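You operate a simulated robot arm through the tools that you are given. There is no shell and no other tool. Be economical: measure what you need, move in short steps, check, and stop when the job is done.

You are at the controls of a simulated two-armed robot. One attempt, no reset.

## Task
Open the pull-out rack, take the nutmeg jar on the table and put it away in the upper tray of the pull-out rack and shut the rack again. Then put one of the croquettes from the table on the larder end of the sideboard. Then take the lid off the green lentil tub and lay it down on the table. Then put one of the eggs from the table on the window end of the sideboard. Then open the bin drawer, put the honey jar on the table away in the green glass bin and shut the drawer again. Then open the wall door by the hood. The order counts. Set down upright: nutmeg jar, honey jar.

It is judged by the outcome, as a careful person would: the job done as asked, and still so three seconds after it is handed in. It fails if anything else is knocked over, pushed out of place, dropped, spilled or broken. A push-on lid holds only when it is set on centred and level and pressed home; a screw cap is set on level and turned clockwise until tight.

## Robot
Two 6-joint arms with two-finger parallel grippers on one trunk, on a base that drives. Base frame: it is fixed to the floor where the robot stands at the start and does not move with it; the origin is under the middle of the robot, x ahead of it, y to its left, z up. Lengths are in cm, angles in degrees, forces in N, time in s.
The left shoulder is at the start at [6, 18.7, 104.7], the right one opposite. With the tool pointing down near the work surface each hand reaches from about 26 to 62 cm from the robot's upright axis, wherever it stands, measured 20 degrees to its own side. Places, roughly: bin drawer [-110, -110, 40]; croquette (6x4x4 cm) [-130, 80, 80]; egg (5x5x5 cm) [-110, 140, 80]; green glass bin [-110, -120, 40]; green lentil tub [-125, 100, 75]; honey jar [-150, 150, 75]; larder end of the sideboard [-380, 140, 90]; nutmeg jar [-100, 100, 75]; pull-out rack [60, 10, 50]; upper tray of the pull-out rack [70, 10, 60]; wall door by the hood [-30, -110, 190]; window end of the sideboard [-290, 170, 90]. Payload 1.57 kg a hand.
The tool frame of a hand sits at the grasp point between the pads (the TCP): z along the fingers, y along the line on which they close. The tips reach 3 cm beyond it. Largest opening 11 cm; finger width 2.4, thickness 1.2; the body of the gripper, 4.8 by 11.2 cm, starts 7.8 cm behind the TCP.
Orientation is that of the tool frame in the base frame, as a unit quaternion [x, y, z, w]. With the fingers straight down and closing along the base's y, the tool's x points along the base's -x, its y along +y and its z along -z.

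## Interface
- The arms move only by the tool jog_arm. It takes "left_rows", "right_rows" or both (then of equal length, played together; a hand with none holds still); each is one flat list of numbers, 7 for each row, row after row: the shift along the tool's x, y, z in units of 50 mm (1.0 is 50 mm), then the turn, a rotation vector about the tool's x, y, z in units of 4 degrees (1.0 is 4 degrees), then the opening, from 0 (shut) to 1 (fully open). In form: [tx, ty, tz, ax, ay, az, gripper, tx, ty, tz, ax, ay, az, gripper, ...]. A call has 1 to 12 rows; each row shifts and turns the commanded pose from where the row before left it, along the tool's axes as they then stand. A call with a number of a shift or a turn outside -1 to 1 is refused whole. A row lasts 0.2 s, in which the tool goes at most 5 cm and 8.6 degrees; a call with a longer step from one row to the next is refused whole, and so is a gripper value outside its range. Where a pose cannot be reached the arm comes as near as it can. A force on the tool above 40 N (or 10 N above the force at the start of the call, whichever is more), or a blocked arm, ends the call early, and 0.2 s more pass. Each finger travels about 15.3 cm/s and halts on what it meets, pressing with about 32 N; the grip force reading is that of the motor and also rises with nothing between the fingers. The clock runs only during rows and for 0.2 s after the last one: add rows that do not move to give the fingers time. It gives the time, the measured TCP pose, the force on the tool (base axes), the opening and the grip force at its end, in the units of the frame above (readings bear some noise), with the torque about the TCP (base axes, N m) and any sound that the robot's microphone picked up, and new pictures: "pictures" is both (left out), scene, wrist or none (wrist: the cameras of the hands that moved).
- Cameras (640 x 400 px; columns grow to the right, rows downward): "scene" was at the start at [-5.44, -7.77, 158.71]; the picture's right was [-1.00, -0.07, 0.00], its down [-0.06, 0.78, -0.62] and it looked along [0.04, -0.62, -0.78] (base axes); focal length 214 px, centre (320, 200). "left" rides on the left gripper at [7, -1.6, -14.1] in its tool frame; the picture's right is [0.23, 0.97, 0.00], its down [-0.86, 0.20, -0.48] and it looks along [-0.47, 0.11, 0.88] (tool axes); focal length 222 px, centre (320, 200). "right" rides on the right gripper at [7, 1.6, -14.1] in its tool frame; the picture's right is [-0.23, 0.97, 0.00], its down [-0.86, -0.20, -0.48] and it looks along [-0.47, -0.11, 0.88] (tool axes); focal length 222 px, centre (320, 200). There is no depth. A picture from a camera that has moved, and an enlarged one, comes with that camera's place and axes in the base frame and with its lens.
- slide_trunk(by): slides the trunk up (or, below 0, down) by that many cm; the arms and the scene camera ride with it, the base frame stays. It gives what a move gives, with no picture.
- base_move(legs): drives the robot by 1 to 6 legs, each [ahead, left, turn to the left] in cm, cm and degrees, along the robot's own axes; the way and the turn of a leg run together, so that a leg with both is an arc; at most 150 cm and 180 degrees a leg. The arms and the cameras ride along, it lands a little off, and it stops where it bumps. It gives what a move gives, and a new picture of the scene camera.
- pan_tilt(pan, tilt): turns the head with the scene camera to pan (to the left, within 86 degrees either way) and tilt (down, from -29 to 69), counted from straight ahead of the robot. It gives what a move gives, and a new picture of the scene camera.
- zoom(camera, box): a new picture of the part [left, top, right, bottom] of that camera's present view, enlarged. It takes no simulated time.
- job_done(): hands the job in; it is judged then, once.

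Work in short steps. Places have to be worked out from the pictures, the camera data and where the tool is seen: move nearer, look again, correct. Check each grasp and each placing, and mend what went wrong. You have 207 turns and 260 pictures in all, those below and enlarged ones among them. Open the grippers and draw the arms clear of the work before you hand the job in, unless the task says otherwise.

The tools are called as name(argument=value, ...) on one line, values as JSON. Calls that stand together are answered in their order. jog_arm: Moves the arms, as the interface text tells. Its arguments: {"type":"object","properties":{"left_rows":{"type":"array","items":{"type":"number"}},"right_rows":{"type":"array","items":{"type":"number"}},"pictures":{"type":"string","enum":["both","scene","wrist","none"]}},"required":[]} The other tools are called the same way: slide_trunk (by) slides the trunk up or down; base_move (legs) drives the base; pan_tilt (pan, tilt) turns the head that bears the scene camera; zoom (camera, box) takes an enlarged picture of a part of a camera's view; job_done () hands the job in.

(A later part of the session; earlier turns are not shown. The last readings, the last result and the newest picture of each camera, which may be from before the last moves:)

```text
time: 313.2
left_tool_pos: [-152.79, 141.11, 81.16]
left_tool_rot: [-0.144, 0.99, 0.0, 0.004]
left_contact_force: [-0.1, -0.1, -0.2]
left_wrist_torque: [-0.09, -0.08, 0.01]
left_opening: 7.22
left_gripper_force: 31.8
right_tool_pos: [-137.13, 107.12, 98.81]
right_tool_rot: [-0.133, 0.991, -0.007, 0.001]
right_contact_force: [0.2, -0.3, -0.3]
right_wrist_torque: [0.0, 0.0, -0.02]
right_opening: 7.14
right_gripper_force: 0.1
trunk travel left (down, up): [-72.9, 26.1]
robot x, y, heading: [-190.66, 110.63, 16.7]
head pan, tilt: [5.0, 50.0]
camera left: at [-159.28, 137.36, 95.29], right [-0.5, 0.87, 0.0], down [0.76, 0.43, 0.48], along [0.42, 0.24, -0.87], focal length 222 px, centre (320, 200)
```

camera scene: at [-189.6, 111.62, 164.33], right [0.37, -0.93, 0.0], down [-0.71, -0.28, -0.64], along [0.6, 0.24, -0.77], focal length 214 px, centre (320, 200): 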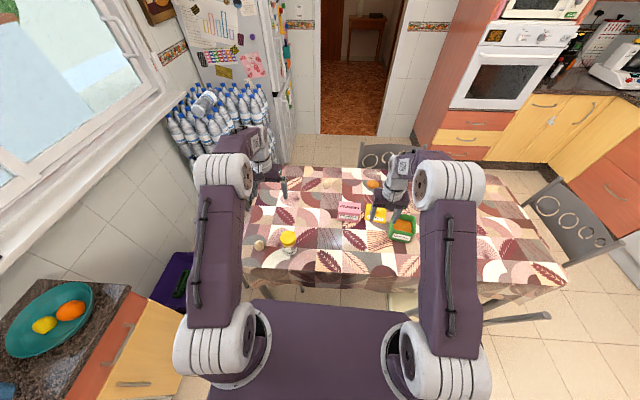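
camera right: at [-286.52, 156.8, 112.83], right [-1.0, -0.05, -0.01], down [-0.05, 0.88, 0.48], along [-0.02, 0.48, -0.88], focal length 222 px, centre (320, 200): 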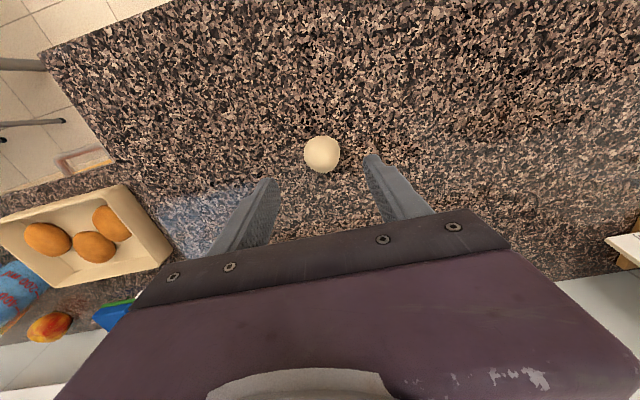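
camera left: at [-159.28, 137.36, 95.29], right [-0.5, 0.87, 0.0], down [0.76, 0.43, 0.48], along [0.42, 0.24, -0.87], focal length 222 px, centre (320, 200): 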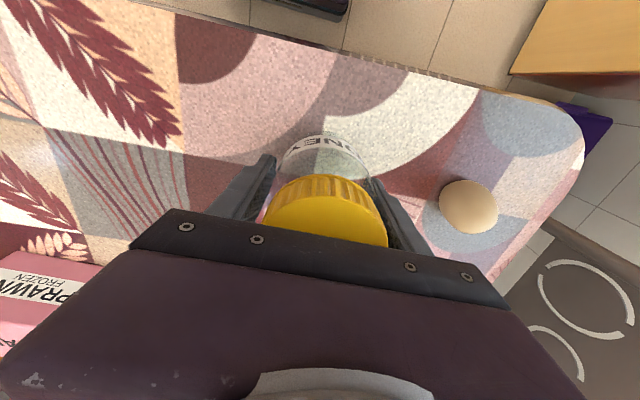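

Gripped (7.2 cm). I lift it, back off, turn right in small legs toward the kitchen run.

jog_arm(left_rows=[0, 0, -0.4, 0, 0, 0, 0, 0, 0, -0.8, 0, 0, 0, 0, 0, 0, -0.8, 0, 0, 0, 0, 0, 0, -0.8, 0, 0, 0, 0, 0, 0, -0.8, 0, 0, 0, 0, 0, 0, -0.8, 0, 0, 0, 0, 0, 0, -0.4, 0, 0, 0, 0], pictures="none")

base_move(legs=[[-18, 0, 0], [-18, 0, 0], [0, 0, -22], [0, 0, -23], [0, 0, -23], [0, 0, -22]])

```text
time: 314.9
left_tool_pos: [-153.07, 140.85, 105.34]
left_tool_rot: [-0.144, 0.99, 0.0, 0.003]
left_contact_force: [-0.1, -0.3, -3.8]
left_wrist_torque: [-0.02, 0.01, -0.02]
left_opening: 7.22
left_gripper_force: 32.4
right_tool_pos: [-137.14, 107.09, 98.85]
right_tool_rot: [-0.133, 0.991, -0.005, 0.001]
right_contact_force: [-0.8, 0.9, -0.1]
right_wrist_torque: [0.0, 0.0, 0.01]
right_opening: 7.17
right_gripper_force: 0.1
trunk travel left (down, up): [-72.9, 26.1]
robot x, y, heading: [-190.8, 110.92, 16.8]
head pan, tilt: [5.0, 50.0]
```

```text
time: 322.2
left_tool_pos: [-195.01, 62.84, 105.18]
left_tool_rot: [0.596, 0.803, -0.002, 0.003]
left_contact_force: [-0.4, 0.6, -4.3]
left_wrist_torque: [-0.02, 0.04, -0.02]
left_opening: 7.22
left_gripper_force: 32.3
right_tool_pos: [-228.75, 46.72, 98.87]
right_tool_rot: [0.605, 0.797, -0.005, -0.003]
right_contact_force: [1.0, 0.1, -0.2]
right_wrist_torque: [0.0, 0.01, -0.01]
right_opening: 7.15
right_gripper_force: 0.1
trunk travel left (down, up): [-72.9, 26.1]
robot x, y, heading: [-225.63, 100.77, -72.9]
head pan, tilt: [5.0, 50.0]
camera scene: at [-224.14, 98.83, 164.33], right [-0.93, -0.37, 0.0], down [-0.29, 0.71, -0.64], along [0.24, -0.6, -0.77], focal length 214 px, centre (320, 200)
```

scene: 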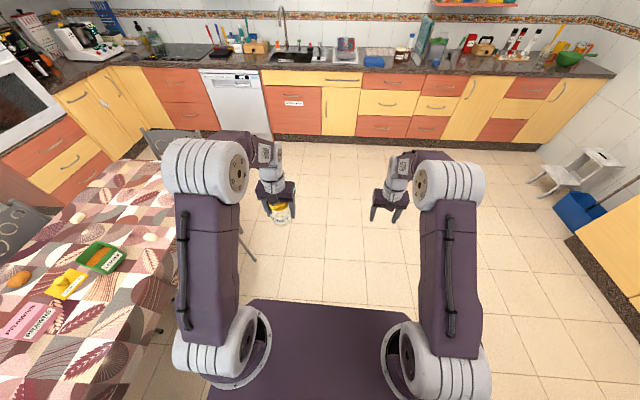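

The honey jar is held. I zoom on the bin drawer (red front with label).

zoom(camera="scene", box=[190, 50, 370, 150])

base_move(legs=[[30, 0, 0], [30, 0, 0], [30, 0, 0], [25, 5, 0], [15, 20, 0]])

```text
3.56 times, centred on (280, 100) of scene
camera zoom: at [-224.14, 98.83, 164.33], right [-0.93, -0.37, 0.0], down [-0.29, 0.71, -0.64], along [0.24, -0.6, -0.77], focal length 763 px, centre (462, 556)
```

zoom: 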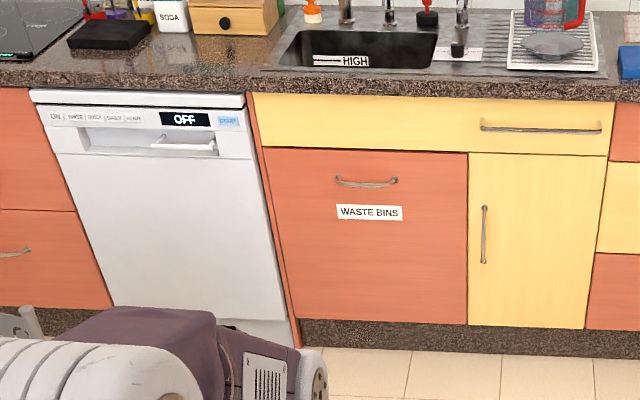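

```text
time: 330.4
left_tool_pos: [-133.55, -54.17, 105.37]
left_tool_rot: [0.596, 0.803, -0.001, 0.003]
left_contact_force: [-0.3, 0.7, -2.6]
left_wrist_torque: [0.0, 0.03, 0.0]
left_opening: 7.21
left_gripper_force: 31.9
right_tool_pos: [-167.4, -70.24, 98.74]
right_tool_rot: [0.605, 0.796, -0.004, -0.003]
right_contact_force: [-0.2, -0.3, 0.3]
right_wrist_torque: [0.0, 0.0, -0.01]
right_opening: 7.15
right_gripper_force: 0.0
trunk travel left (down, up): [-72.9, 26.1]
robot x, y, heading: [-163.62, -16.44, -73.1]
head pan, tilt: [5.0, 50.0]
camera scene: at [-162.77, -18.22, 164.33], right [-0.93, -0.37, 0.0], down [-0.28, 0.71, -0.64], along [0.24, -0.6, -0.77], focal length 214 px, centre (320, 200)
```

scene: 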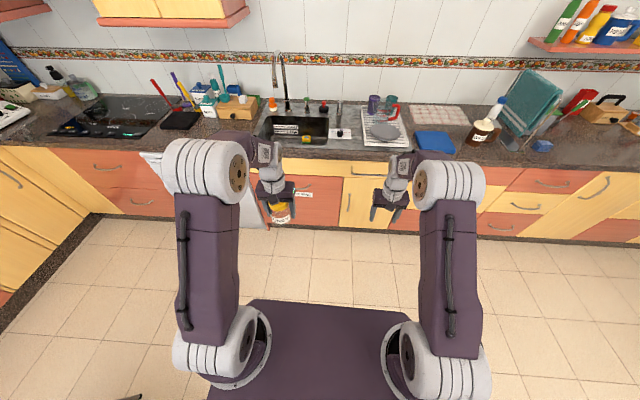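

The handle of the WASTE BINS drawer is near (-112,-104.5, 61.5). I draw the left hand with the honey back, and turn the right hand to point ahead with vertical closing.

jog_arm(left_rows=[0.35, 0, 0, 0, 0, 0, 0, 0.35, 0, 0, 0, 0, 0, 0, 0.35, 0, 0, 0, 0, 0, 0, 0.35, 0, 0, 0, 0, 0, 0, 0.35, 0, 0, 0, 0, 0, 0, 0.35, 0, 0, 0, 0, 0, 0, 0.35, 0, 0, 0, 0, 0, 0, 0.35, 0, 0, 0, 0, 0, 0, 0, 0, 0, 0, 0, 0, 0], right_rows=[0, 0, 0, -0.962, -0.962, 0.962, 1, 0, 0, 0, -0.962, -0.962, 0.962, 1, 0, 0, 0, -0.962, -0.962, 0.962, 1, 0, 0, 0, -0.962, -0.962, 0.962, 1, 0, 0, 0, -0.962, -0.962, 0.962, 1, 0, 0, 0, -0.962, -0.962, 0.962, 1, 0, 0, 0, -0.962, -0.962, 0.962, 1, 0, 0, 0, -0.962, -0.962, 0.962, 1, 0, 0, 0, -0.962, -0.962, 0.962, 1], pictures="none")

jog_arm(right_rows=[0, 0, 0, -0.962, -0.962, 0.962, 1, 0, 0, 0, -0.962, -0.962, 0.962, 1, 0, 0, 0, -0.962, -0.962, 0.962, 1, 0, 0, 0, -0.962, -0.962, 0.962, 1, 0, 0, 0, -0.962, -0.962, 0.962, 1, 0, 0, 0, -0.962, -0.962, 0.962, 1, 0, 0, 0, -0.962, -0.962, 0.962, 1, 0, 0, 0, -0.962, -0.962, 0.962, 1, 0, 0, 0, -0.962, -0.962, 0.962, 1], pictures="none")

base_move(legs=[[0, 22, 0], [5, 20, 0]])

```text
time: 332.4
left_tool_pos: [-137.83, -40.82, 105.24]
left_tool_rot: [0.596, 0.803, -0.002, 0.003]
left_contact_force: [0.0, -0.1, -4.4]
left_wrist_torque: [0.07, 0.01, -0.02]
left_opening: 7.22
left_gripper_force: 31.9
right_tool_pos: [-167.3, -70.29, 98.78]
right_tool_rot: [0.753, 0.517, 0.05, 0.403]
right_contact_force: [-0.2, 0.3, -0.6]
right_wrist_torque: [0.02, 0.02, 0.02]
right_opening: 11.0
right_gripper_force: 0.1
trunk travel left (down, up): [-72.9, 26.1]
robot x, y, heading: [-163.7, -16.76, -73.3]
head pan, tilt: [5.0, 50.0]
```

```text
time: 334.4
left_tool_pos: [-137.69, -40.87, 105.18]
left_tool_rot: [0.596, 0.803, -0.001, 0.003]
left_contact_force: [0.3, -0.7, -3.4]
left_wrist_torque: [0.04, 0.04, -0.04]
left_opening: 7.21
left_gripper_force: 31.9
right_tool_pos: [-172.74, -71.66, 98.63]
right_tool_rot: [0.7, 0.104, 0.096, 0.7]
right_contact_force: [-1.0, -0.4, 1.3]
right_wrist_torque: [0.0, 0.05, -0.02]
right_opening: 11.02
right_gripper_force: 0.0
right hand out of reach, approached as far as the arm can: row 7, 8, 9
trunk travel left (down, up): [-72.9, 26.1]
robot x, y, heading: [-163.6, -16.58, -72.8]
head pan, tilt: [5.0, 50.0]
```

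```text
time: 337.3
left_tool_pos: [-96.31, -33.69, 105.21]
left_tool_rot: [0.596, 0.803, -0.002, 0.002]
left_contact_force: [-0.4, 0.5, -3.5]
left_wrist_torque: [-0.01, 0.03, 0.01]
left_opening: 7.22
left_gripper_force: 31.4
right_tool_pos: [-131.22, -64.34, 98.75]
right_tool_rot: [0.701, 0.102, 0.095, 0.7]
right_contact_force: [-0.3, 0.4, -0.5]
right_wrist_torque: [-0.02, 0.01, 0.0]
right_opening: 10.99
right_gripper_force: 0.0
trunk travel left (down, up): [-72.9, 26.1]
robot x, y, heading: [-122.56, -9.38, -73.2]
head pan, tilt: [5.0, 50.0]
camera scene: at [-121.33, -11.02, 164.33], right [-0.93, -0.37, 0.0], down [-0.28, 0.71, -0.64], along [0.24, -0.6, -0.77], focal length 214 px, centre (320, 200)
```

scene: 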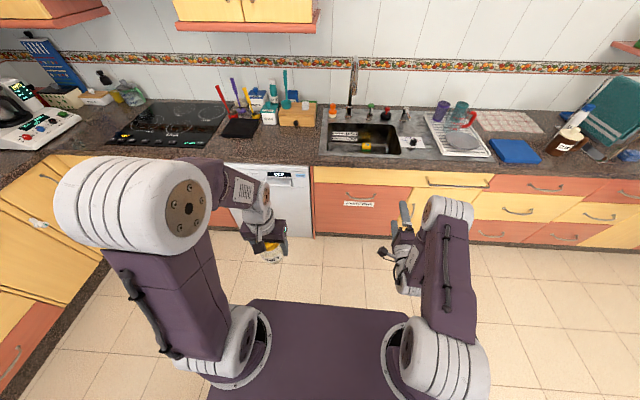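

I lower trunk by 20 and bring the right hand to the handle's height and side position.

slide_trunk(by=-20)

jog_arm(right_rows=[0.26, -0.68, 0, 0, 0, 0, 1, 0.26, -0.68, 0, 0, 0, 0, 1, 0.26, -0.68, 0, 0, 0, 0, 1, 0.26, -0.68, 0, 0, 0, 0, 1, 0.26, -0.68, 0, 0, 0, 0, 1], pictures="both")

```text
time: 339.4
left_tool_pos: [-96.22, -33.62, 85.15]
left_tool_rot: [0.597, 0.802, -0.002, 0.003]
left_contact_force: [-0.3, 0.6, -4.3]
left_wrist_torque: [0.03, 0.01, -0.02]
left_opening: 7.2
left_gripper_force: 32.2
right_tool_pos: [-131.33, -64.37, 78.89]
right_tool_rot: [0.7, 0.103, 0.095, 0.7]
right_contact_force: [-0.6, 0.6, 0.2]
right_wrist_torque: [-0.02, 0.0, 0.02]
right_opening: 10.98
right_gripper_force: 0.0
trunk travel left (down, up): [-52.9, 46.1]
robot x, y, heading: [-122.69, -9.57, -73.1]
head pan, tilt: [5.0, 50.0]
```

```text
time: 340.6
left_tool_pos: [-96.26, -33.72, 85.19]
left_tool_rot: [0.597, 0.802, -0.002, 0.003]
left_contact_force: [0.7, -0.6, -3.8]
left_wrist_torque: [-0.01, 0.0, 0.03]
left_opening: 7.22
left_gripper_force: 31.9
right_tool_pos: [-131.19, -63.08, 61.86]
right_tool_rot: [0.7, 0.105, 0.097, 0.7]
right_contact_force: [0.1, 0.4, 0.3]
right_wrist_torque: [0.02, 0.02, -0.02]
right_opening: 11.01
right_gripper_force: 0.0
right hand out of reach, approached as far as the arm can: row 1, 2, 3, 4, 5
trunk travel left (down, up): [-52.9, 46.1]
robot x, y, heading: [-122.11, -8.99, -73.2]
head pan, tilt: [5.0, 50.0]
camera scene: at [-121.27, -11.03, 144.33], right [-0.93, -0.37, 0.0], down [-0.28, 0.71, -0.64], along [0.24, -0.6, -0.77], focal length 214 px, centre (320, 200)
camera right: at [-128.65, -47.62, 63.25], right [-0.21, -0.06, 0.98], down [-0.96, 0.22, -0.19], along [-0.2, -0.97, -0.1], focal length 222 px, centre (320, 200)
```

scene: 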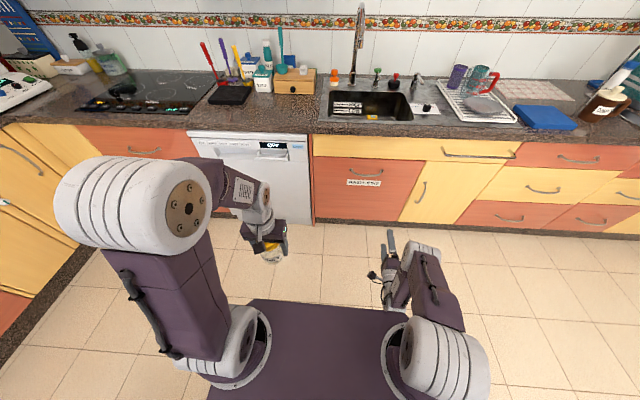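
right: 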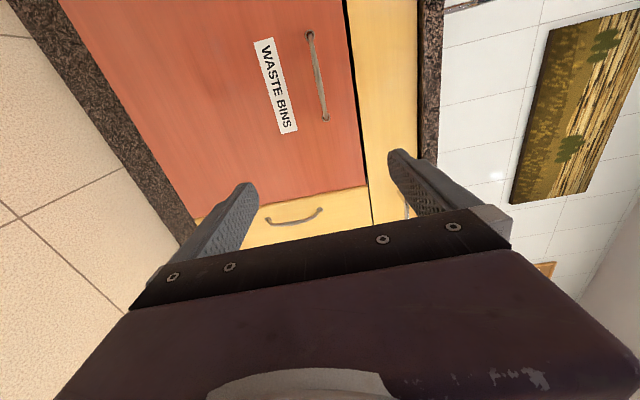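

Handle at (-112, -102.3, 63.5). I drive left 7 and ahead 25, then raise the hand 1.5.

base_move(legs=[[25, 7, 0]])

jog_arm(right_rows=[0, 0.15, 0, 0, 0, 0, 0.8, 0, 0.15, 0, 0, 0, 0, 0.6], pictures="wrist")

```text
time: 342.5
left_tool_pos: [-82.42, -55.42, 85.24]
left_tool_rot: [0.596, 0.803, -0.002, 0.003]
left_contact_force: [0.4, 0.4, -3.9]
left_wrist_torque: [0.03, 0.05, 0.0]
left_opening: 7.19
left_gripper_force: 31.9
right_tool_pos: [-117.3, -84.58, 61.83]
right_tool_rot: [0.7, 0.105, 0.098, 0.7]
right_contact_force: [0.4, -0.2, -0.3]
right_wrist_torque: [0.0, -0.01, -0.03]
right_opening: 10.99
right_gripper_force: 0.0
trunk travel left (down, up): [-52.9, 46.1]
robot x, y, heading: [-108.7, -31.1, -73.1]
head pan, tilt: [5.0, 50.0]
camera scene: at [-107.38, -32.74, 144.32], right [-0.93, -0.37, 0.0], down [-0.29, 0.71, -0.64], along [0.24, -0.6, -0.77], focal length 214 px, centre (320, 200)
```

scene: 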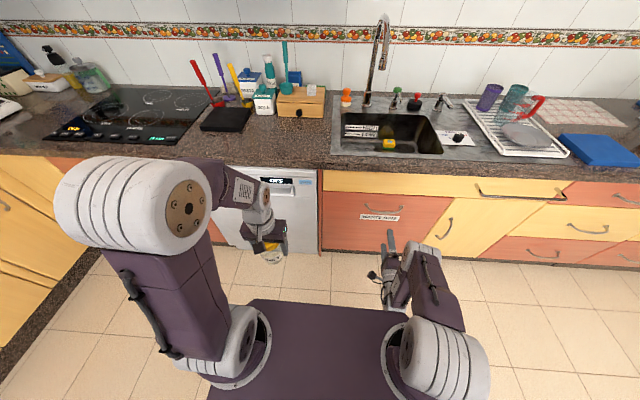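

```text
time: 343.1
left_tool_pos: [-82.43, -55.19, 85.19]
left_tool_rot: [0.597, 0.802, -0.002, 0.003]
left_contact_force: [0.1, 0.1, -4.6]
left_wrist_torque: [0.01, 0.02, -0.02]
left_opening: 7.18
left_gripper_force: 32.6
right_tool_pos: [-117.42, -84.77, 63.33]
right_tool_rot: [0.7, 0.105, 0.097, 0.7]
right_contact_force: [-1.0, -0.1, -0.2]
right_wrist_torque: [-0.01, 0.01, -0.05]
right_opening: 6.61
right_gripper_force: 0.1
trunk travel left (down, up): [-52.9, 46.1]
robot x, y, heading: [-108.81, -31.39, -73.1]
head pan, tilt: [5.0, 50.0]
camera right: at [-114.77, -69.28, 64.81], right [-0.21, -0.06, 0.98], down [-0.96, 0.21, -0.19], along [-0.2, -0.97, -0.1], focal length 222 px, centre (320, 200)
```

right: 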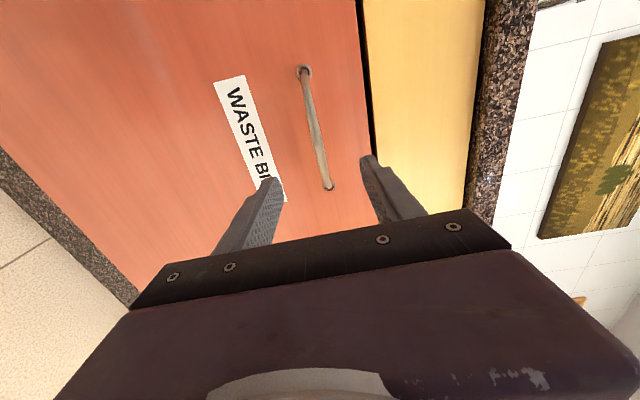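

Handle is 18 cm ahead, centred. I drive 12 and reach the rest with the arm.

base_move(legs=[[12, 0, 0]])

jog_arm(right_rows=[0.06, -0.1, 0.4, 0, 0, 0, 0.55, 0.06, 0, 0.4, 0, 0, 0, 0.55, 0, 0, 0.3, 0, 0, 0, 0.55, 0, 0, 0, 0, 0, 0, 0.55], pictures="wrist")

```text
time: 344.3
left_tool_pos: [-78.92, -66.82, 85.25]
left_tool_rot: [0.597, 0.802, -0.001, 0.002]
left_contact_force: [-0.4, 0.0, -3.9]
left_wrist_torque: [0.0, 0.01, 0.03]
left_opening: 7.19
left_gripper_force: 32.3
right_tool_pos: [-113.81, -96.27, 63.35]
right_tool_rot: [0.699, 0.105, 0.097, 0.701]
right_contact_force: [0.3, 0.2, 0.1]
right_wrist_torque: [-0.02, 0.01, 0.01]
right_opening: 6.61
right_gripper_force: 0.1
trunk travel left (down, up): [-52.9, 46.1]
robot x, y, heading: [-105.14, -42.53, -73.1]
head pan, tilt: [5.0, 50.0]
camera scene: at [-103.89, -44.36, 144.32], right [-0.93, -0.37, 0.0], down [-0.29, 0.71, -0.64], along [0.24, -0.6, -0.77], focal length 214 px, centre (320, 200)
```

scene: 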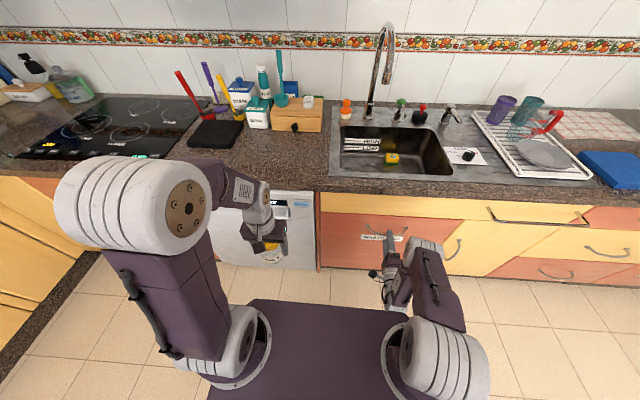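

```text
time: 345.3
left_tool_pos: [-78.93, -66.79, 85.21]
left_tool_rot: [0.596, 0.803, -0.003, 0.002]
left_contact_force: [0.3, 0.0, -3.9]
left_wrist_torque: [0.01, 0.02, -0.02]
left_opening: 7.2
left_gripper_force: 32.2
right_tool_pos: [-113.77, -101.18, 62.94]
right_tool_rot: [0.699, 0.108, 0.1, 0.699]
right_contact_force: [-0.4, 5.2, -0.1]
right_wrist_torque: [-0.22, 0.0, 0.1]
right_opening: 6.06
right_gripper_force: 0.3
right hand out of reach, approached as far as the arm can: row 1, 2, 3
trunk travel left (down, up): [-52.9, 46.1]
robot x, y, heading: [-105.19, -42.66, -73.2]
head pan, tilt: [5.0, 50.0]
camera right: at [-111.25, -85.82, 64.36], right [-0.21, -0.06, 0.98], down [-0.96, 0.21, -0.19], along [-0.19, -0.98, -0.1], focal length 222 px, centre (320, 200)
```

right: 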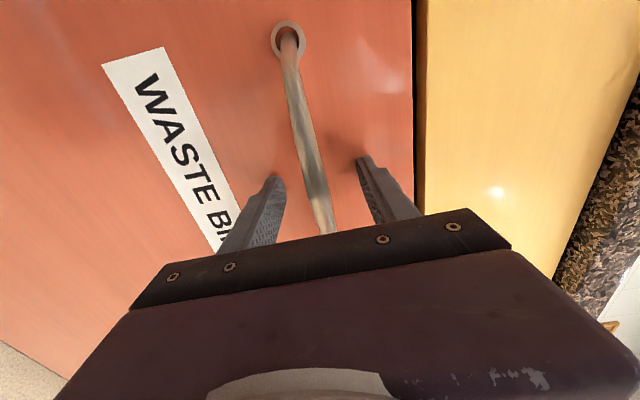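

Fingers straddle the bar, tips touching the front lightly. I ease back a little and close.

jog_arm(right_rows=[0, 0, -0.1, 0, 0, 0, 0.55, 0, 0, 0, 0, 0, 0, 0, 0, 0, 0, 0, 0, 0, 0, 0, 0, 0, 0, 0, 0, 0, 0, 0, 0, 0, 0, 0, 0], pictures="wrist")

```text
time: 346.5
left_tool_pos: [-78.95, -66.8, 85.18]
left_tool_rot: [0.597, 0.802, -0.001, 0.002]
left_contact_force: [-0.1, 0.1, -3.7]
left_wrist_torque: [0.03, 0.0, 0.02]
left_opening: 7.24
left_gripper_force: 32.0
right_tool_pos: [-113.9, -100.89, 63.06]
right_tool_rot: [0.699, 0.106, 0.098, 0.7]
right_contact_force: [-2.1, -2.1, 6.3]
right_wrist_torque: [0.27, -0.7, 0.16]
right_opening: 1.39
right_gripper_force: 30.6
trunk travel left (down, up): [-52.9, 46.1]
robot x, y, heading: [-105.07, -42.45, -73.2]
head pan, tilt: [5.0, 50.0]
camera right: at [-111.38, -85.41, 64.39], right [-0.21, -0.06, 0.98], down [-0.96, 0.21, -0.19], along [-0.2, -0.98, -0.1], focal length 222 px, centre (320, 200)
```

right: 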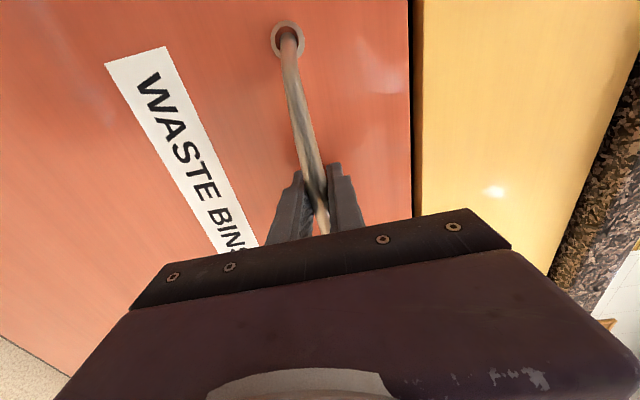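

Gripped. I pull by short base legs backward.

base_move(legs=[[-4, 0, 0], [-5, 0, 0]])

```text
time: 347.9
left_tool_pos: [-81.74, -58.02, 85.34]
left_tool_rot: [0.596, 0.803, -0.002, 0.003]
left_contact_force: [-0.9, 1.2, -3.5]
left_wrist_torque: [-0.02, 0.02, 0.03]
left_opening: 7.21
left_gripper_force: 31.9
right_tool_pos: [-116.83, -92.16, 62.99]
right_tool_rot: [0.7, 0.104, 0.099, 0.7]
right_contact_force: [-12.9, -2.8, 8.4]
right_wrist_torque: [0.15, -0.58, -0.46]
right_opening: 1.38
right_gripper_force: 30.4
trunk travel left (down, up): [-52.9, 46.1]
robot x, y, heading: [-108.16, -34.08, -73.3]
head pan, tilt: [5.0, 50.0]
camera scene: at [-106.86, -35.3, 144.34], right [-0.93, -0.37, 0.0], down [-0.28, 0.71, -0.64], along [0.24, -0.6, -0.76], focal length 214 px, centre (320, 200)
```

scene: 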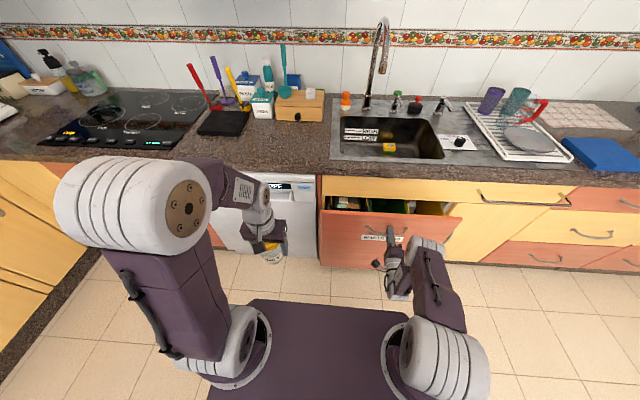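

Opening well. I continue.

base_move(legs=[[-6, 0, 0], [-6, 0, 0], [-6, 0, 0], [-6, 0, 0], [-6, 0, 0]])

zoom(camera="scene", box=[290, 130, 490, 280])

```text
time: 349.9
left_tool_pos: [-85.53, -45.47, 85.31]
left_tool_rot: [0.596, 0.803, -0.002, 0.004]
left_contact_force: [-0.7, 0.2, -3.2]
left_wrist_torque: [-0.04, 0.0, -0.05]
left_opening: 7.23
left_gripper_force: 31.9
right_tool_pos: [-120.76, -79.64, 62.99]
right_tool_rot: [0.698, 0.104, 0.097, 0.701]
right_contact_force: [-0.1, 3.4, -23.7]
right_wrist_torque: [0.19, -0.68, -0.81]
right_opening: 1.38
right_gripper_force: 30.6
trunk travel left (down, up): [-52.9, 46.1]
robot x, y, heading: [-111.99, -21.21, -73.0]
head pan, tilt: [5.0, 50.0]
stopped in leg 3: the force on the tool passed its limit (the readings are from after the stop); the commanded pose is now the measured one
camera scene: at [-110.69, -22.8, 144.31], right [-0.93, -0.37, 0.0], down [-0.28, 0.71, -0.64], along [0.24, -0.6, -0.77], focal length 214 px, centre (320, 200)
```

scene: 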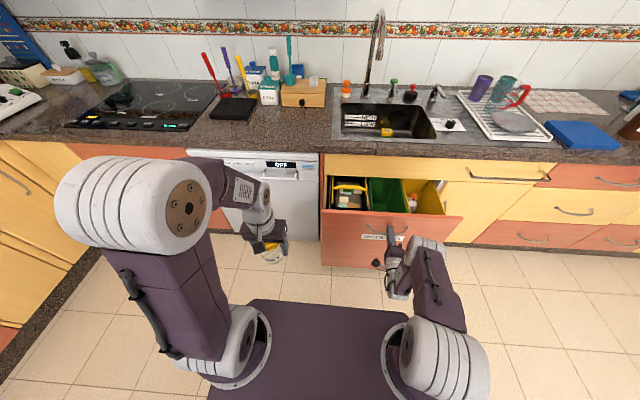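

```text
2.67 times, centred on (390, 205) of scene
camera zoom: at [-110.69, -22.8, 144.31], right [-0.93, -0.37, 0.0], down [-0.28, 0.71, -0.64], along [0.24, -0.6, -0.77], focal length 572 px, centre (133, 187)
```

zoom: 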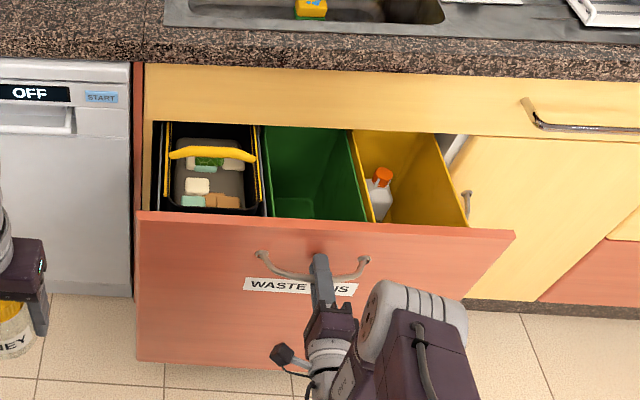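

Three bins: black, green (middle), yellow. I pull it further open.

base_move(legs=[[-4, 0, 0], [-4, 0, 0], [-4, 0, 0], [-4, 0, 0]])

zoom(camera="scene", box=[290, 130, 490, 280])

```text
time: 351.0
left_tool_pos: [-86.75, -41.45, 85.26]
left_tool_rot: [0.596, 0.803, -0.001, 0.003]
left_contact_force: [1.2, -0.1, -3.5]
left_wrist_torque: [0.01, 0.0, 0.03]
left_opening: 7.22
left_gripper_force: 32.2
right_tool_pos: [-121.98, -75.48, 62.95]
right_tool_rot: [0.7, 0.103, 0.096, 0.7]
right_contact_force: [-3.5, 0.2, 3.6]
right_wrist_torque: [0.3, -0.82, 0.58]
right_opening: 1.39
right_gripper_force: 30.5
trunk travel left (down, up): [-52.9, 46.1]
robot x, y, heading: [-112.69, -16.84, -73.2]
head pan, tilt: [5.0, 50.0]
stopped in leg 1: the force on the tool passed its limit (the readings are from after the stop); the commanded pose is now the measured one
camera scene: at [-111.73, -18.71, 144.34], right [-0.93, -0.37, 0.0], down [-0.28, 0.71, -0.64], along [0.24, -0.6, -0.77], focal length 214 px, centre (320, 200)
```

scene: 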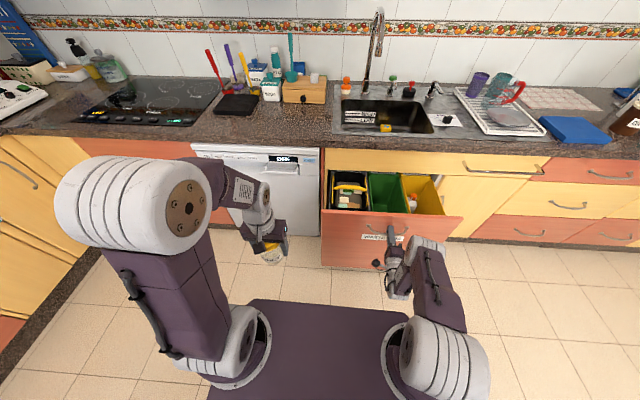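

```text
2.67 times, centred on (390, 205) of scene
camera zoom: at [-111.73, -18.71, 144.34], right [-0.93, -0.37, 0.0], down [-0.28, 0.71, -0.64], along [0.24, -0.6, -0.77], focal length 572 px, centre (133, 187)
```

zoom: 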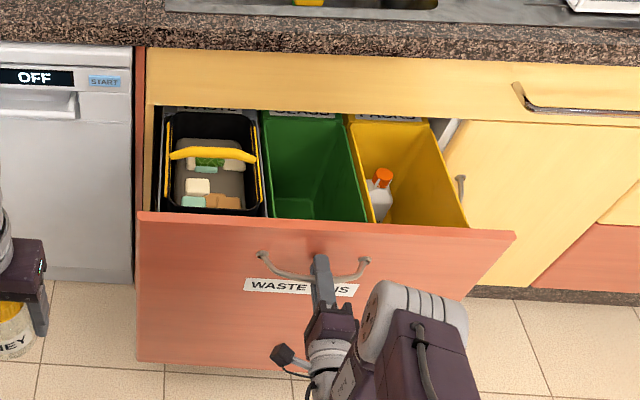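

Try a bit more travel to see the labels at the back.

base_move(legs=[[-3, 0, 0], [-3, 0, 0], [-3, 0, 0]])

zoom(camera="scene", box=[310, 140, 470, 240])

```text
time: 352.4
left_tool_pos: [-88.5, -35.51, 85.13]
left_tool_rot: [0.598, 0.802, -0.002, 0.002]
left_contact_force: [0.2, 0.1, -3.7]
left_wrist_torque: [0.01, 0.0, 0.0]
left_opening: 7.2
left_gripper_force: 32.0
right_tool_pos: [-123.79, -69.64, 63.01]
right_tool_rot: [0.7, 0.102, 0.095, 0.701]
right_contact_force: [1.5, 1.1, 5.2]
right_wrist_torque: [0.33, -0.79, 0.01]
right_opening: 1.4
right_gripper_force: 30.0
trunk travel left (down, up): [-52.9, 46.1]
robot x, y, heading: [-114.38, -10.85, -73.3]
head pan, tilt: [5.0, 50.0]
stopped in leg 2: the robot was blocked; the commanded pose is now the measured one
camera scene: at [-113.47, -12.81, 144.3], right [-0.93, -0.37, 0.0], down [-0.28, 0.71, -0.64], along [0.24, -0.6, -0.77], focal length 214 px, centre (320, 200)
```

scene: 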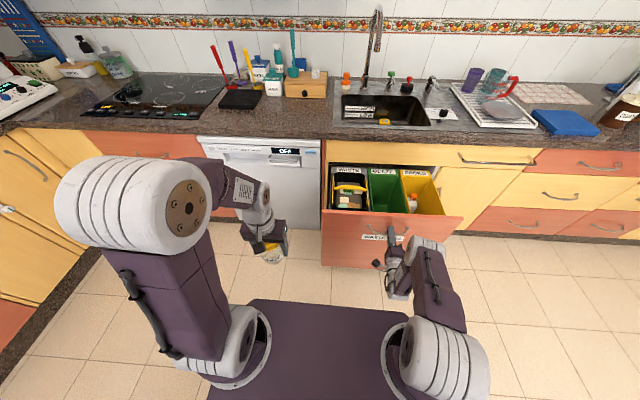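

```text
4.00 times, centred on (390, 190) of scene
camera zoom: at [-113.47, -12.81, 144.3], right [-0.93, -0.37, 0.0], down [-0.28, 0.71, -0.64], along [0.24, -0.6, -0.77], focal length 858 px, centre (40, 240)
```

zoom: 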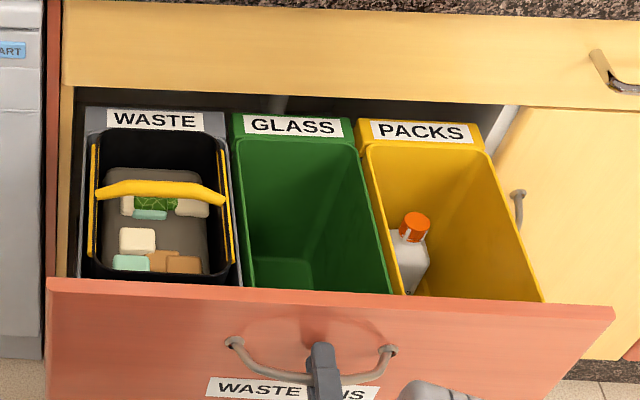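

Drawer fully open; the GLASS bin is the empty green middle one. I release the handle, retract and raise the right hand.

jog_arm(right_rows=[0, 0, 0, 0, 0, 0, 0.5, 0, 0, 0, 0, 0, 0, 0.5, 0, 0, -0.5, 0, 0, 0, 0.5, 0, 0, -0.5, 0, 0, 0, 0.5, 0, 0, -0.5, 0, 0, 0, 0.5, -0.2, 0.6, 0, 0, 0, 0, 0.5, -0.2, 0.6, 0, 0, 0, 0, 0.5, -0.2, 0.6, 0, 0, 0, 0, 0.5, -0.2, 0.6, 0, 0, 0, 0, 0.5, -0.2, 0.6, 0, 0, 0, 0, 0.5], pictures="scene")

```text
time: 354.6
left_tool_pos: [-88.43, -35.62, 85.25]
left_tool_rot: [0.596, 0.803, -0.001, 0.002]
left_contact_force: [-0.4, 0.1, -3.1]
left_wrist_torque: [-0.03, -0.01, 0.01]
left_opening: 7.2
left_gripper_force: 32.0
right_tool_pos: [-130.96, -64.23, 77.89]
right_tool_rot: [0.7, 0.103, 0.094, 0.7]
right_contact_force: [0.2, 0.3, 0.0]
right_wrist_torque: [0.02, -0.02, 0.03]
right_opening: 5.5
right_gripper_force: 0.2
right hand out of reach, approached as far as the arm can: row 6
trunk travel left (down, up): [-52.9, 46.1]
robot x, y, heading: [-115.04, -11.18, -73.0]
head pan, tilt: [5.0, 50.0]
camera scene: at [-113.44, -12.93, 144.32], right [-0.93, -0.37, 0.0], down [-0.28, 0.71, -0.64], along [0.24, -0.6, -0.77], focal length 214 px, centre (320, 200)
```

scene: 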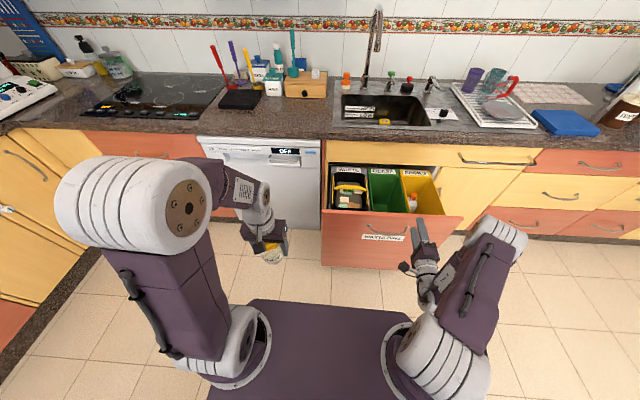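

I move the base right so the left hand with the honey comes in line with the green bin.

base_move(legs=[[4, 0, 0], [0, -22, 0], [0, -22, 0], [12, 0, 0]])

zoom(camera="left", box=[0, 0, 640, 400])

```text
time: 358.9
left_tool_pos: [-125.81, -63.69, 85.0]
left_tool_rot: [0.597, 0.803, -0.001, 0.001]
left_contact_force: [0.1, 0.5, -4.0]
left_wrist_torque: [0.04, 0.01, -0.01]
left_opening: 7.21
left_gripper_force: 31.6
right_tool_pos: [-168.14, -92.33, 77.84]
right_tool_rot: [0.701, 0.102, 0.093, 0.7]
right_contact_force: [0.2, 0.0, -0.8]
right_wrist_torque: [-0.02, 0.0, 0.03]
right_opening: 5.5
right_gripper_force: 0.1
trunk travel left (down, up): [-52.9, 46.1]
robot x, y, heading: [-152.03, -38.92, -73.1]
head pan, tilt: [5.0, 50.0]
camera scene: at [-150.71, -41.03, 144.32], right [-0.93, -0.37, 0.0], down [-0.28, 0.71, -0.64], along [0.24, -0.6, -0.77], focal length 214 px, centre (320, 200)
```

scene: 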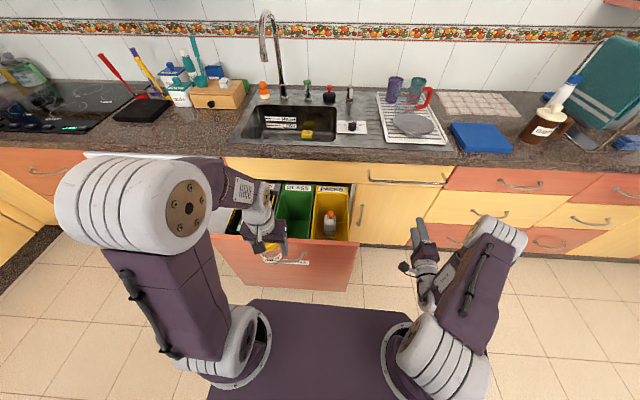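

```text
1.00 times, centred on (320, 200) of left
camera zoom: at [-129.5, -57.38, 99.34], right [0.87, 0.5, 0.0], down [0.44, -0.76, 0.48], along [0.24, -0.42, -0.88], focal length 222 px, centre (320, 200)
```

zoom: 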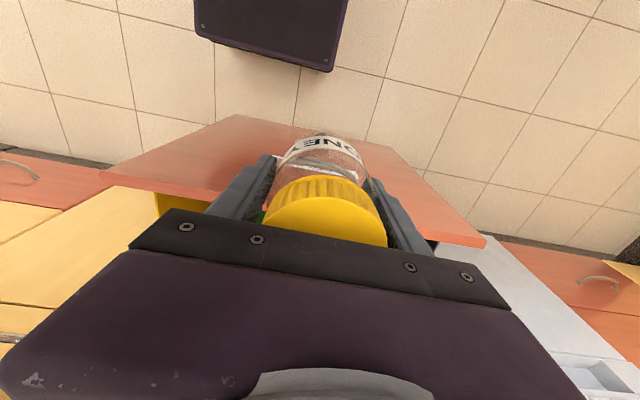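

I zoom on the green bin to fix its place.

zoom(camera="scene", box=[220, 160, 380, 300])

```text
2.86 times, centred on (300, 230) of scene
camera zoom: at [-150.71, -41.03, 144.32], right [-0.93, -0.37, 0.0], down [-0.28, 0.71, -0.64], along [0.24, -0.6, -0.77], focal length 613 px, centre (377, 114)
```

zoom: 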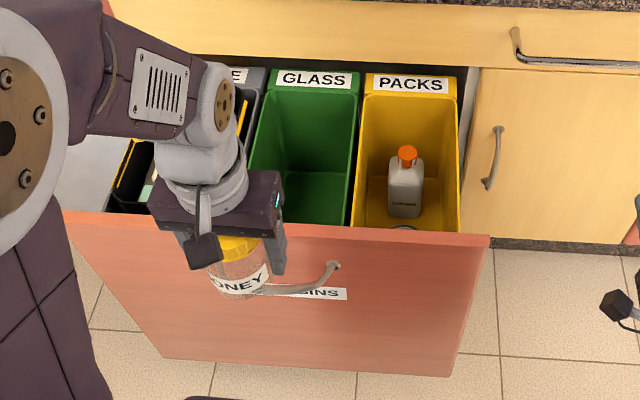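

Green bin centre at u≈-139, v≈-52; the honey is in line. I go 14 cm ahead with the base and 13 with the arm.

base_move(legs=[[14, 0, 0]])

jog_arm(left_rows=[-0.5, 0, 0, 0, 0, 0, 0, -0.6, 0, 0, 0, 0, 0, 0, -0.6, 0, 0, 0, 0, 0, 0, -0.6, 0, 0, 0, 0, 0, 0, -0.3, 0, 0, 0, 0, 0, 0, 0, 0, 0, 0, 0, 0, 0], pictures="both")

```text
time: 360.2
left_tool_pos: [-121.88, -77.05, 85.3]
left_tool_rot: [0.599, 0.801, -0.001, 0.001]
left_contact_force: [-0.4, -0.5, -4.3]
left_wrist_torque: [0.03, 0.03, 0.02]
left_opening: 7.2
left_gripper_force: 32.0
right_tool_pos: [-164.26, -105.48, 77.94]
right_tool_rot: [0.701, 0.101, 0.092, 0.7]
right_contact_force: [0.8, -1.0, 0.6]
right_wrist_torque: [0.0, 0.01, 0.03]
right_opening: 5.5
right_gripper_force: 0.2
trunk travel left (down, up): [-52.9, 46.1]
robot x, y, heading: [-148.17, -52.72, -73.5]
head pan, tilt: [5.0, 50.0]
camera scene: at [-146.76, -54.34, 144.32], right [-0.93, -0.37, 0.0], down [-0.28, 0.71, -0.64], along [0.24, -0.6, -0.77], focal length 214 px, centre (320, 200)
```

scene: 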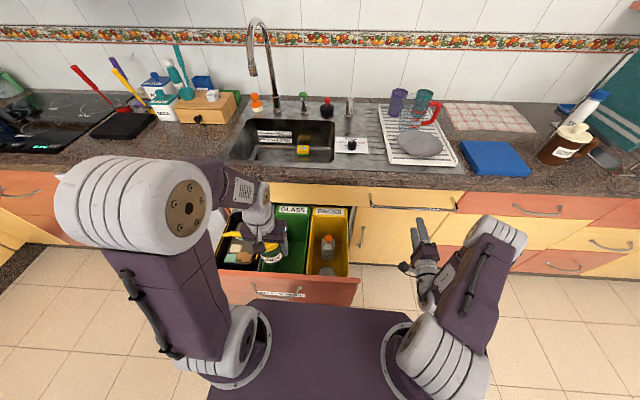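

```text
time: 361.6
left_tool_pos: [-118.23, -89.39, 85.23]
left_tool_rot: [0.599, 0.801, -0.001, 0.003]
left_contact_force: [1.2, -0.1, -4.7]
left_wrist_torque: [-0.05, 0.0, 0.0]
left_opening: 7.21
left_gripper_force: 32.3
right_tool_pos: [-164.32, -105.47, 77.88]
right_tool_rot: [0.701, 0.101, 0.092, 0.7]
right_contact_force: [-0.2, -0.2, -0.2]
right_wrist_torque: [-0.01, 0.01, 0.01]
right_opening: 5.48
right_gripper_force: 0.1
trunk travel left (down, up): [-52.9, 46.1]
robot x, y, heading: [-148.09, -52.37, -73.5]
head pan, tilt: [5.0, 50.0]
camera scene: at [-146.8, -54.23, 144.33], right [-0.93, -0.37, 0.0], down [-0.28, 0.71, -0.64], along [0.24, -0.6, -0.77], focal length 214 px, centre (320, 200)
camera left: at [-121.91, -83.2, 99.43], right [0.87, 0.49, 0.0], down [0.43, -0.76, 0.48], along [0.24, -0.42, -0.88], focal length 222 px, centre (320, 200)
```

scene: 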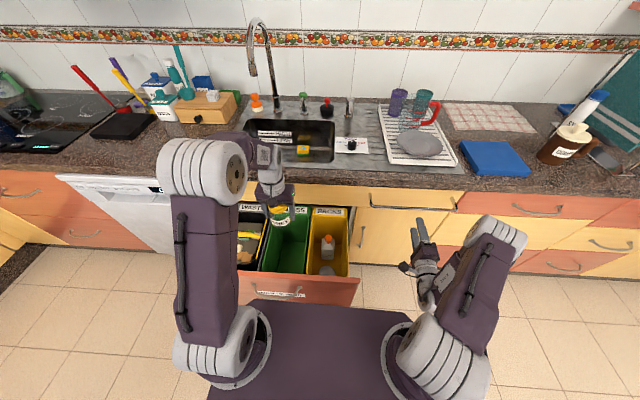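
left: 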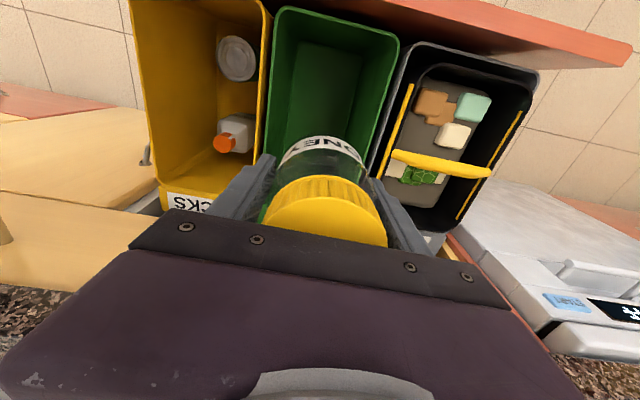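

In line with the bin. I lower the jar into it, first part.

jog_arm(left_rows=[0, -0.12, 0.6, 0, 0, 0, 0, 0, 0, 0.7, 0, 0, 0, 0, 0, 0, 0.7, 0, 0, 0, 0, 0, 0, 0.7, 0, 0, 0, 0, 0, 0, 0.7, 0, 0, 0, 0, 0, 0, 0, 0, 0, 0, 0], pictures="both")

```text
time: 363.0
left_tool_pos: [-118.74, -89.57, 68.25]
left_tool_rot: [0.598, 0.801, -0.001, 0.003]
left_contact_force: [0.4, -0.6, -3.5]
left_wrist_torque: [-0.01, -0.01, -0.01]
left_opening: 7.18
left_gripper_force: 31.8
right_tool_pos: [-164.32, -105.39, 77.81]
right_tool_rot: [0.701, 0.102, 0.093, 0.7]
right_contact_force: [-0.3, 0.2, -0.5]
right_wrist_torque: [0.03, 0.03, 0.0]
right_opening: 5.52
right_gripper_force: 0.0
trunk travel left (down, up): [-52.9, 46.1]
robot x, y, heading: [-148.27, -52.71, -73.4]
head pan, tilt: [5.0, 50.0]
camera scene: at [-146.82, -54.19, 144.33], right [-0.93, -0.37, 0.0], down [-0.28, 0.71, -0.64], along [0.24, -0.6, -0.77], focal length 214 px, centre (320, 200)
camera left: at [-122.38, -83.36, 82.48], right [0.87, 0.49, 0.0], down [0.43, -0.76, 0.48], along [0.24, -0.42, -0.88], focal length 222 px, centre (320, 200)
```

scene: 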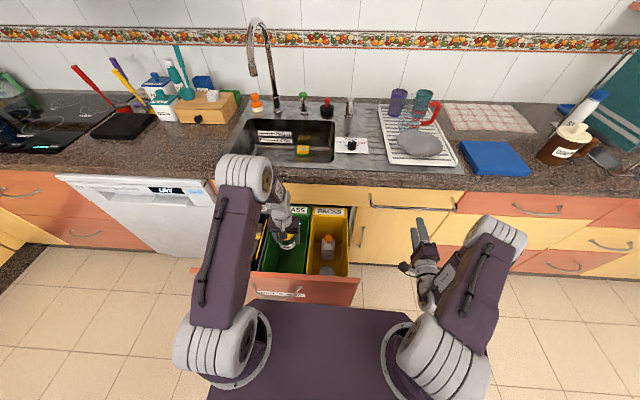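
left: 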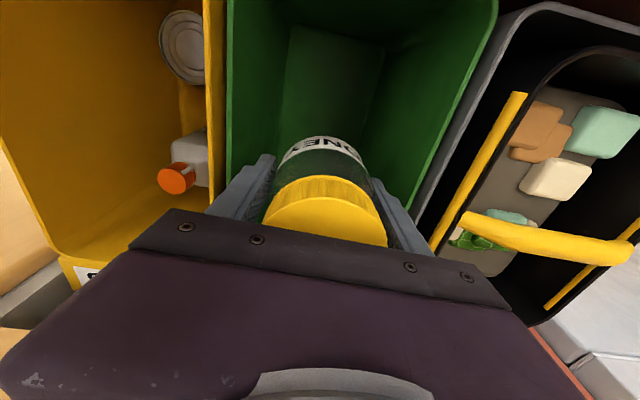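

Well centred in the bin. I continue down.

jog_arm(left_rows=[0, 0, 0.6, 0, 0, 0, 0, 0, 0, 0.6, 0, 0, 0, 0, 0, 0, 0.6, 0, 0, 0, 0, 0, 0, 0.6, 0, 0, 0, 0, 0, 0, 0.3, 0, 0, 0, 0, 0, 0, 0, 0, 0, 0, 0], pictures="both")

```text
time: 364.4
left_tool_pos: [-118.77, -89.74, 54.73]
left_tool_rot: [0.598, 0.802, -0.002, 0.002]
left_contact_force: [0.1, 0.2, -3.9]
left_wrist_torque: [0.01, -0.01, -0.02]
left_opening: 7.2
left_gripper_force: 32.0
right_tool_pos: [-164.36, -105.48, 77.81]
right_tool_rot: [0.701, 0.1, 0.092, 0.7]
right_contact_force: [-0.3, -0.8, -0.8]
right_wrist_torque: [-0.01, 0.0, 0.01]
right_opening: 5.51
right_gripper_force: 0.1
trunk travel left (down, up): [-52.9, 46.1]
robot x, y, heading: [-148.01, -52.87, -73.2]
head pan, tilt: [5.0, 50.0]
camera scene: at [-146.8, -54.24, 144.33], right [-0.93, -0.37, 0.0], down [-0.28, 0.71, -0.64], along [0.24, -0.6, -0.77], focal length 214 px, centre (320, 200)
camera left: at [-122.39, -83.44, 68.95], right [0.87, 0.49, 0.0], down [0.43, -0.76, 0.48], along [0.24, -0.42, -0.88], focal length 222 px, centre (320, 200)
```

scene: 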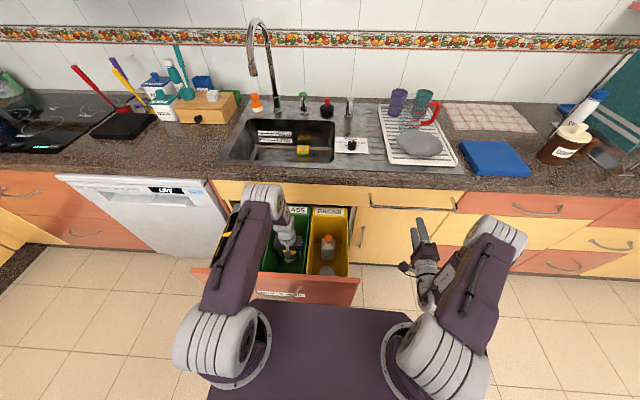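
left: 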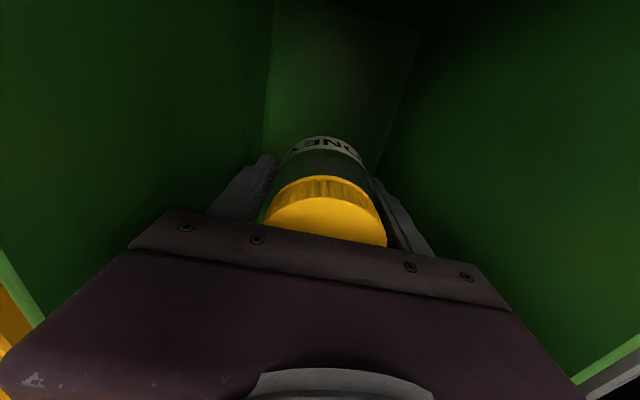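

Near the bottom; I continue in small steps.

jog_arm(left_rows=[0, 0, 0.12, 0, 0, 0, 0, 0, 0, 0.12, 0, 0, 0, 0, 0, 0, 0.12, 0, 0, 0, 0, 0, 0, 0.12, 0, 0, 0, 0, 0, 0, 0, 0, 0, 0, 0], pictures="none")

```text
time: 365.6
left_tool_pos: [-118.77, -89.72, 52.27]
left_tool_rot: [0.598, 0.801, -0.002, 0.002]
left_contact_force: [0.1, -0.2, -3.4]
left_wrist_torque: [0.0, 0.04, 0.0]
left_opening: 7.19
left_gripper_force: 32.3
right_tool_pos: [-164.3, -105.46, 77.79]
right_tool_rot: [0.701, 0.101, 0.092, 0.7]
right_contact_force: [0.6, -0.8, 0.1]
right_wrist_torque: [0.01, -0.01, 0.01]
right_opening: 5.48
right_gripper_force: 0.0
trunk travel left (down, up): [-52.9, 46.1]
robot x, y, heading: [-148.13, -52.26, -73.4]
head pan, tilt: [5.0, 50.0]
```

jog_arm(left_rows=[0, 0, 0.12, 0, 0, 0, 0, 0, 0, 0.12, 0, 0, 0, 0, 0, 0, 0.12, 0, 0, 0, 0, 0, 0, 0.12, 0, 0, 0, 0, 0, 0, 0.12, 0, 0, 0, 0, 0, 0, 0, 0, 0, 0, 0], pictures="wrist")

```text
time: 367.0
left_tool_pos: [-118.78, -89.71, 49.42]
left_tool_rot: [0.598, 0.801, -0.002, 0.002]
left_contact_force: [1.2, 0.0, -3.7]
left_wrist_torque: [0.01, 0.0, 0.02]
left_opening: 7.22
left_gripper_force: 32.0
right_tool_pos: [-164.31, -105.49, 77.86]
right_tool_rot: [0.701, 0.1, 0.092, 0.7]
right_contact_force: [0.0, -0.5, -0.4]
right_wrist_torque: [-0.02, 0.01, 0.0]
right_opening: 5.46
right_gripper_force: 0.0
trunk travel left (down, up): [-52.9, 46.1]
robot x, y, heading: [-147.98, -52.65, -73.5]
head pan, tilt: [5.0, 50.0]
camera left: at [-122.41, -83.42, 63.54], right [0.87, 0.49, 0.0], down [0.43, -0.76, 0.48], along [0.24, -0.42, -0.88], focal length 222 px, centre (320, 200)
```

left: 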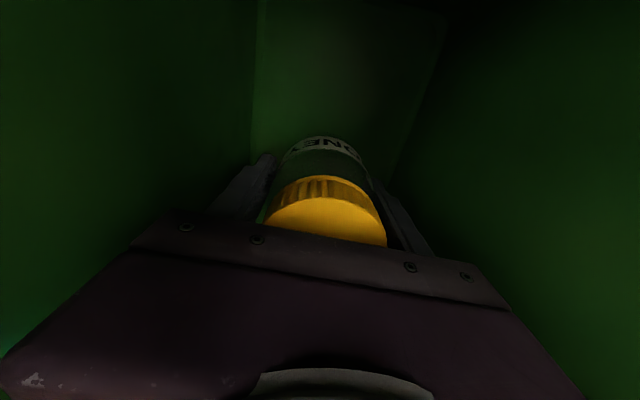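

Still free below. Continue.

jog_arm(left_rows=[0, 0, 0.12, 0, 0, 0, 0, 0, 0, 0.12, 0, 0, 0, 0, 0, 0, 0.12, 0, 0, 0, 0, 0, 0, 0.12, 0, 0, 0, 0, 0, 0, 0.12, 0, 0, 0, 0, 0, 0, 0, 0, 0, 0, 0], pictures="none")

```text
time: 368.4
left_tool_pos: [-118.73, -89.71, 46.3]
left_tool_rot: [0.599, 0.801, -0.001, 0.002]
left_contact_force: [-0.5, -0.5, -4.2]
left_wrist_torque: [0.04, 0.02, -0.01]
left_opening: 7.23
left_gripper_force: 32.1
right_tool_pos: [-164.36, -105.56, 77.82]
right_tool_rot: [0.701, 0.101, 0.092, 0.7]
right_contact_force: [0.3, -0.5, -0.5]
right_wrist_torque: [-0.04, -0.01, 0.0]
right_opening: 5.51
right_gripper_force: 0.0
trunk travel left (down, up): [-52.9, 46.1]
robot x, y, heading: [-147.92, -52.48, -73.2]
head pan, tilt: [5.0, 50.0]
```

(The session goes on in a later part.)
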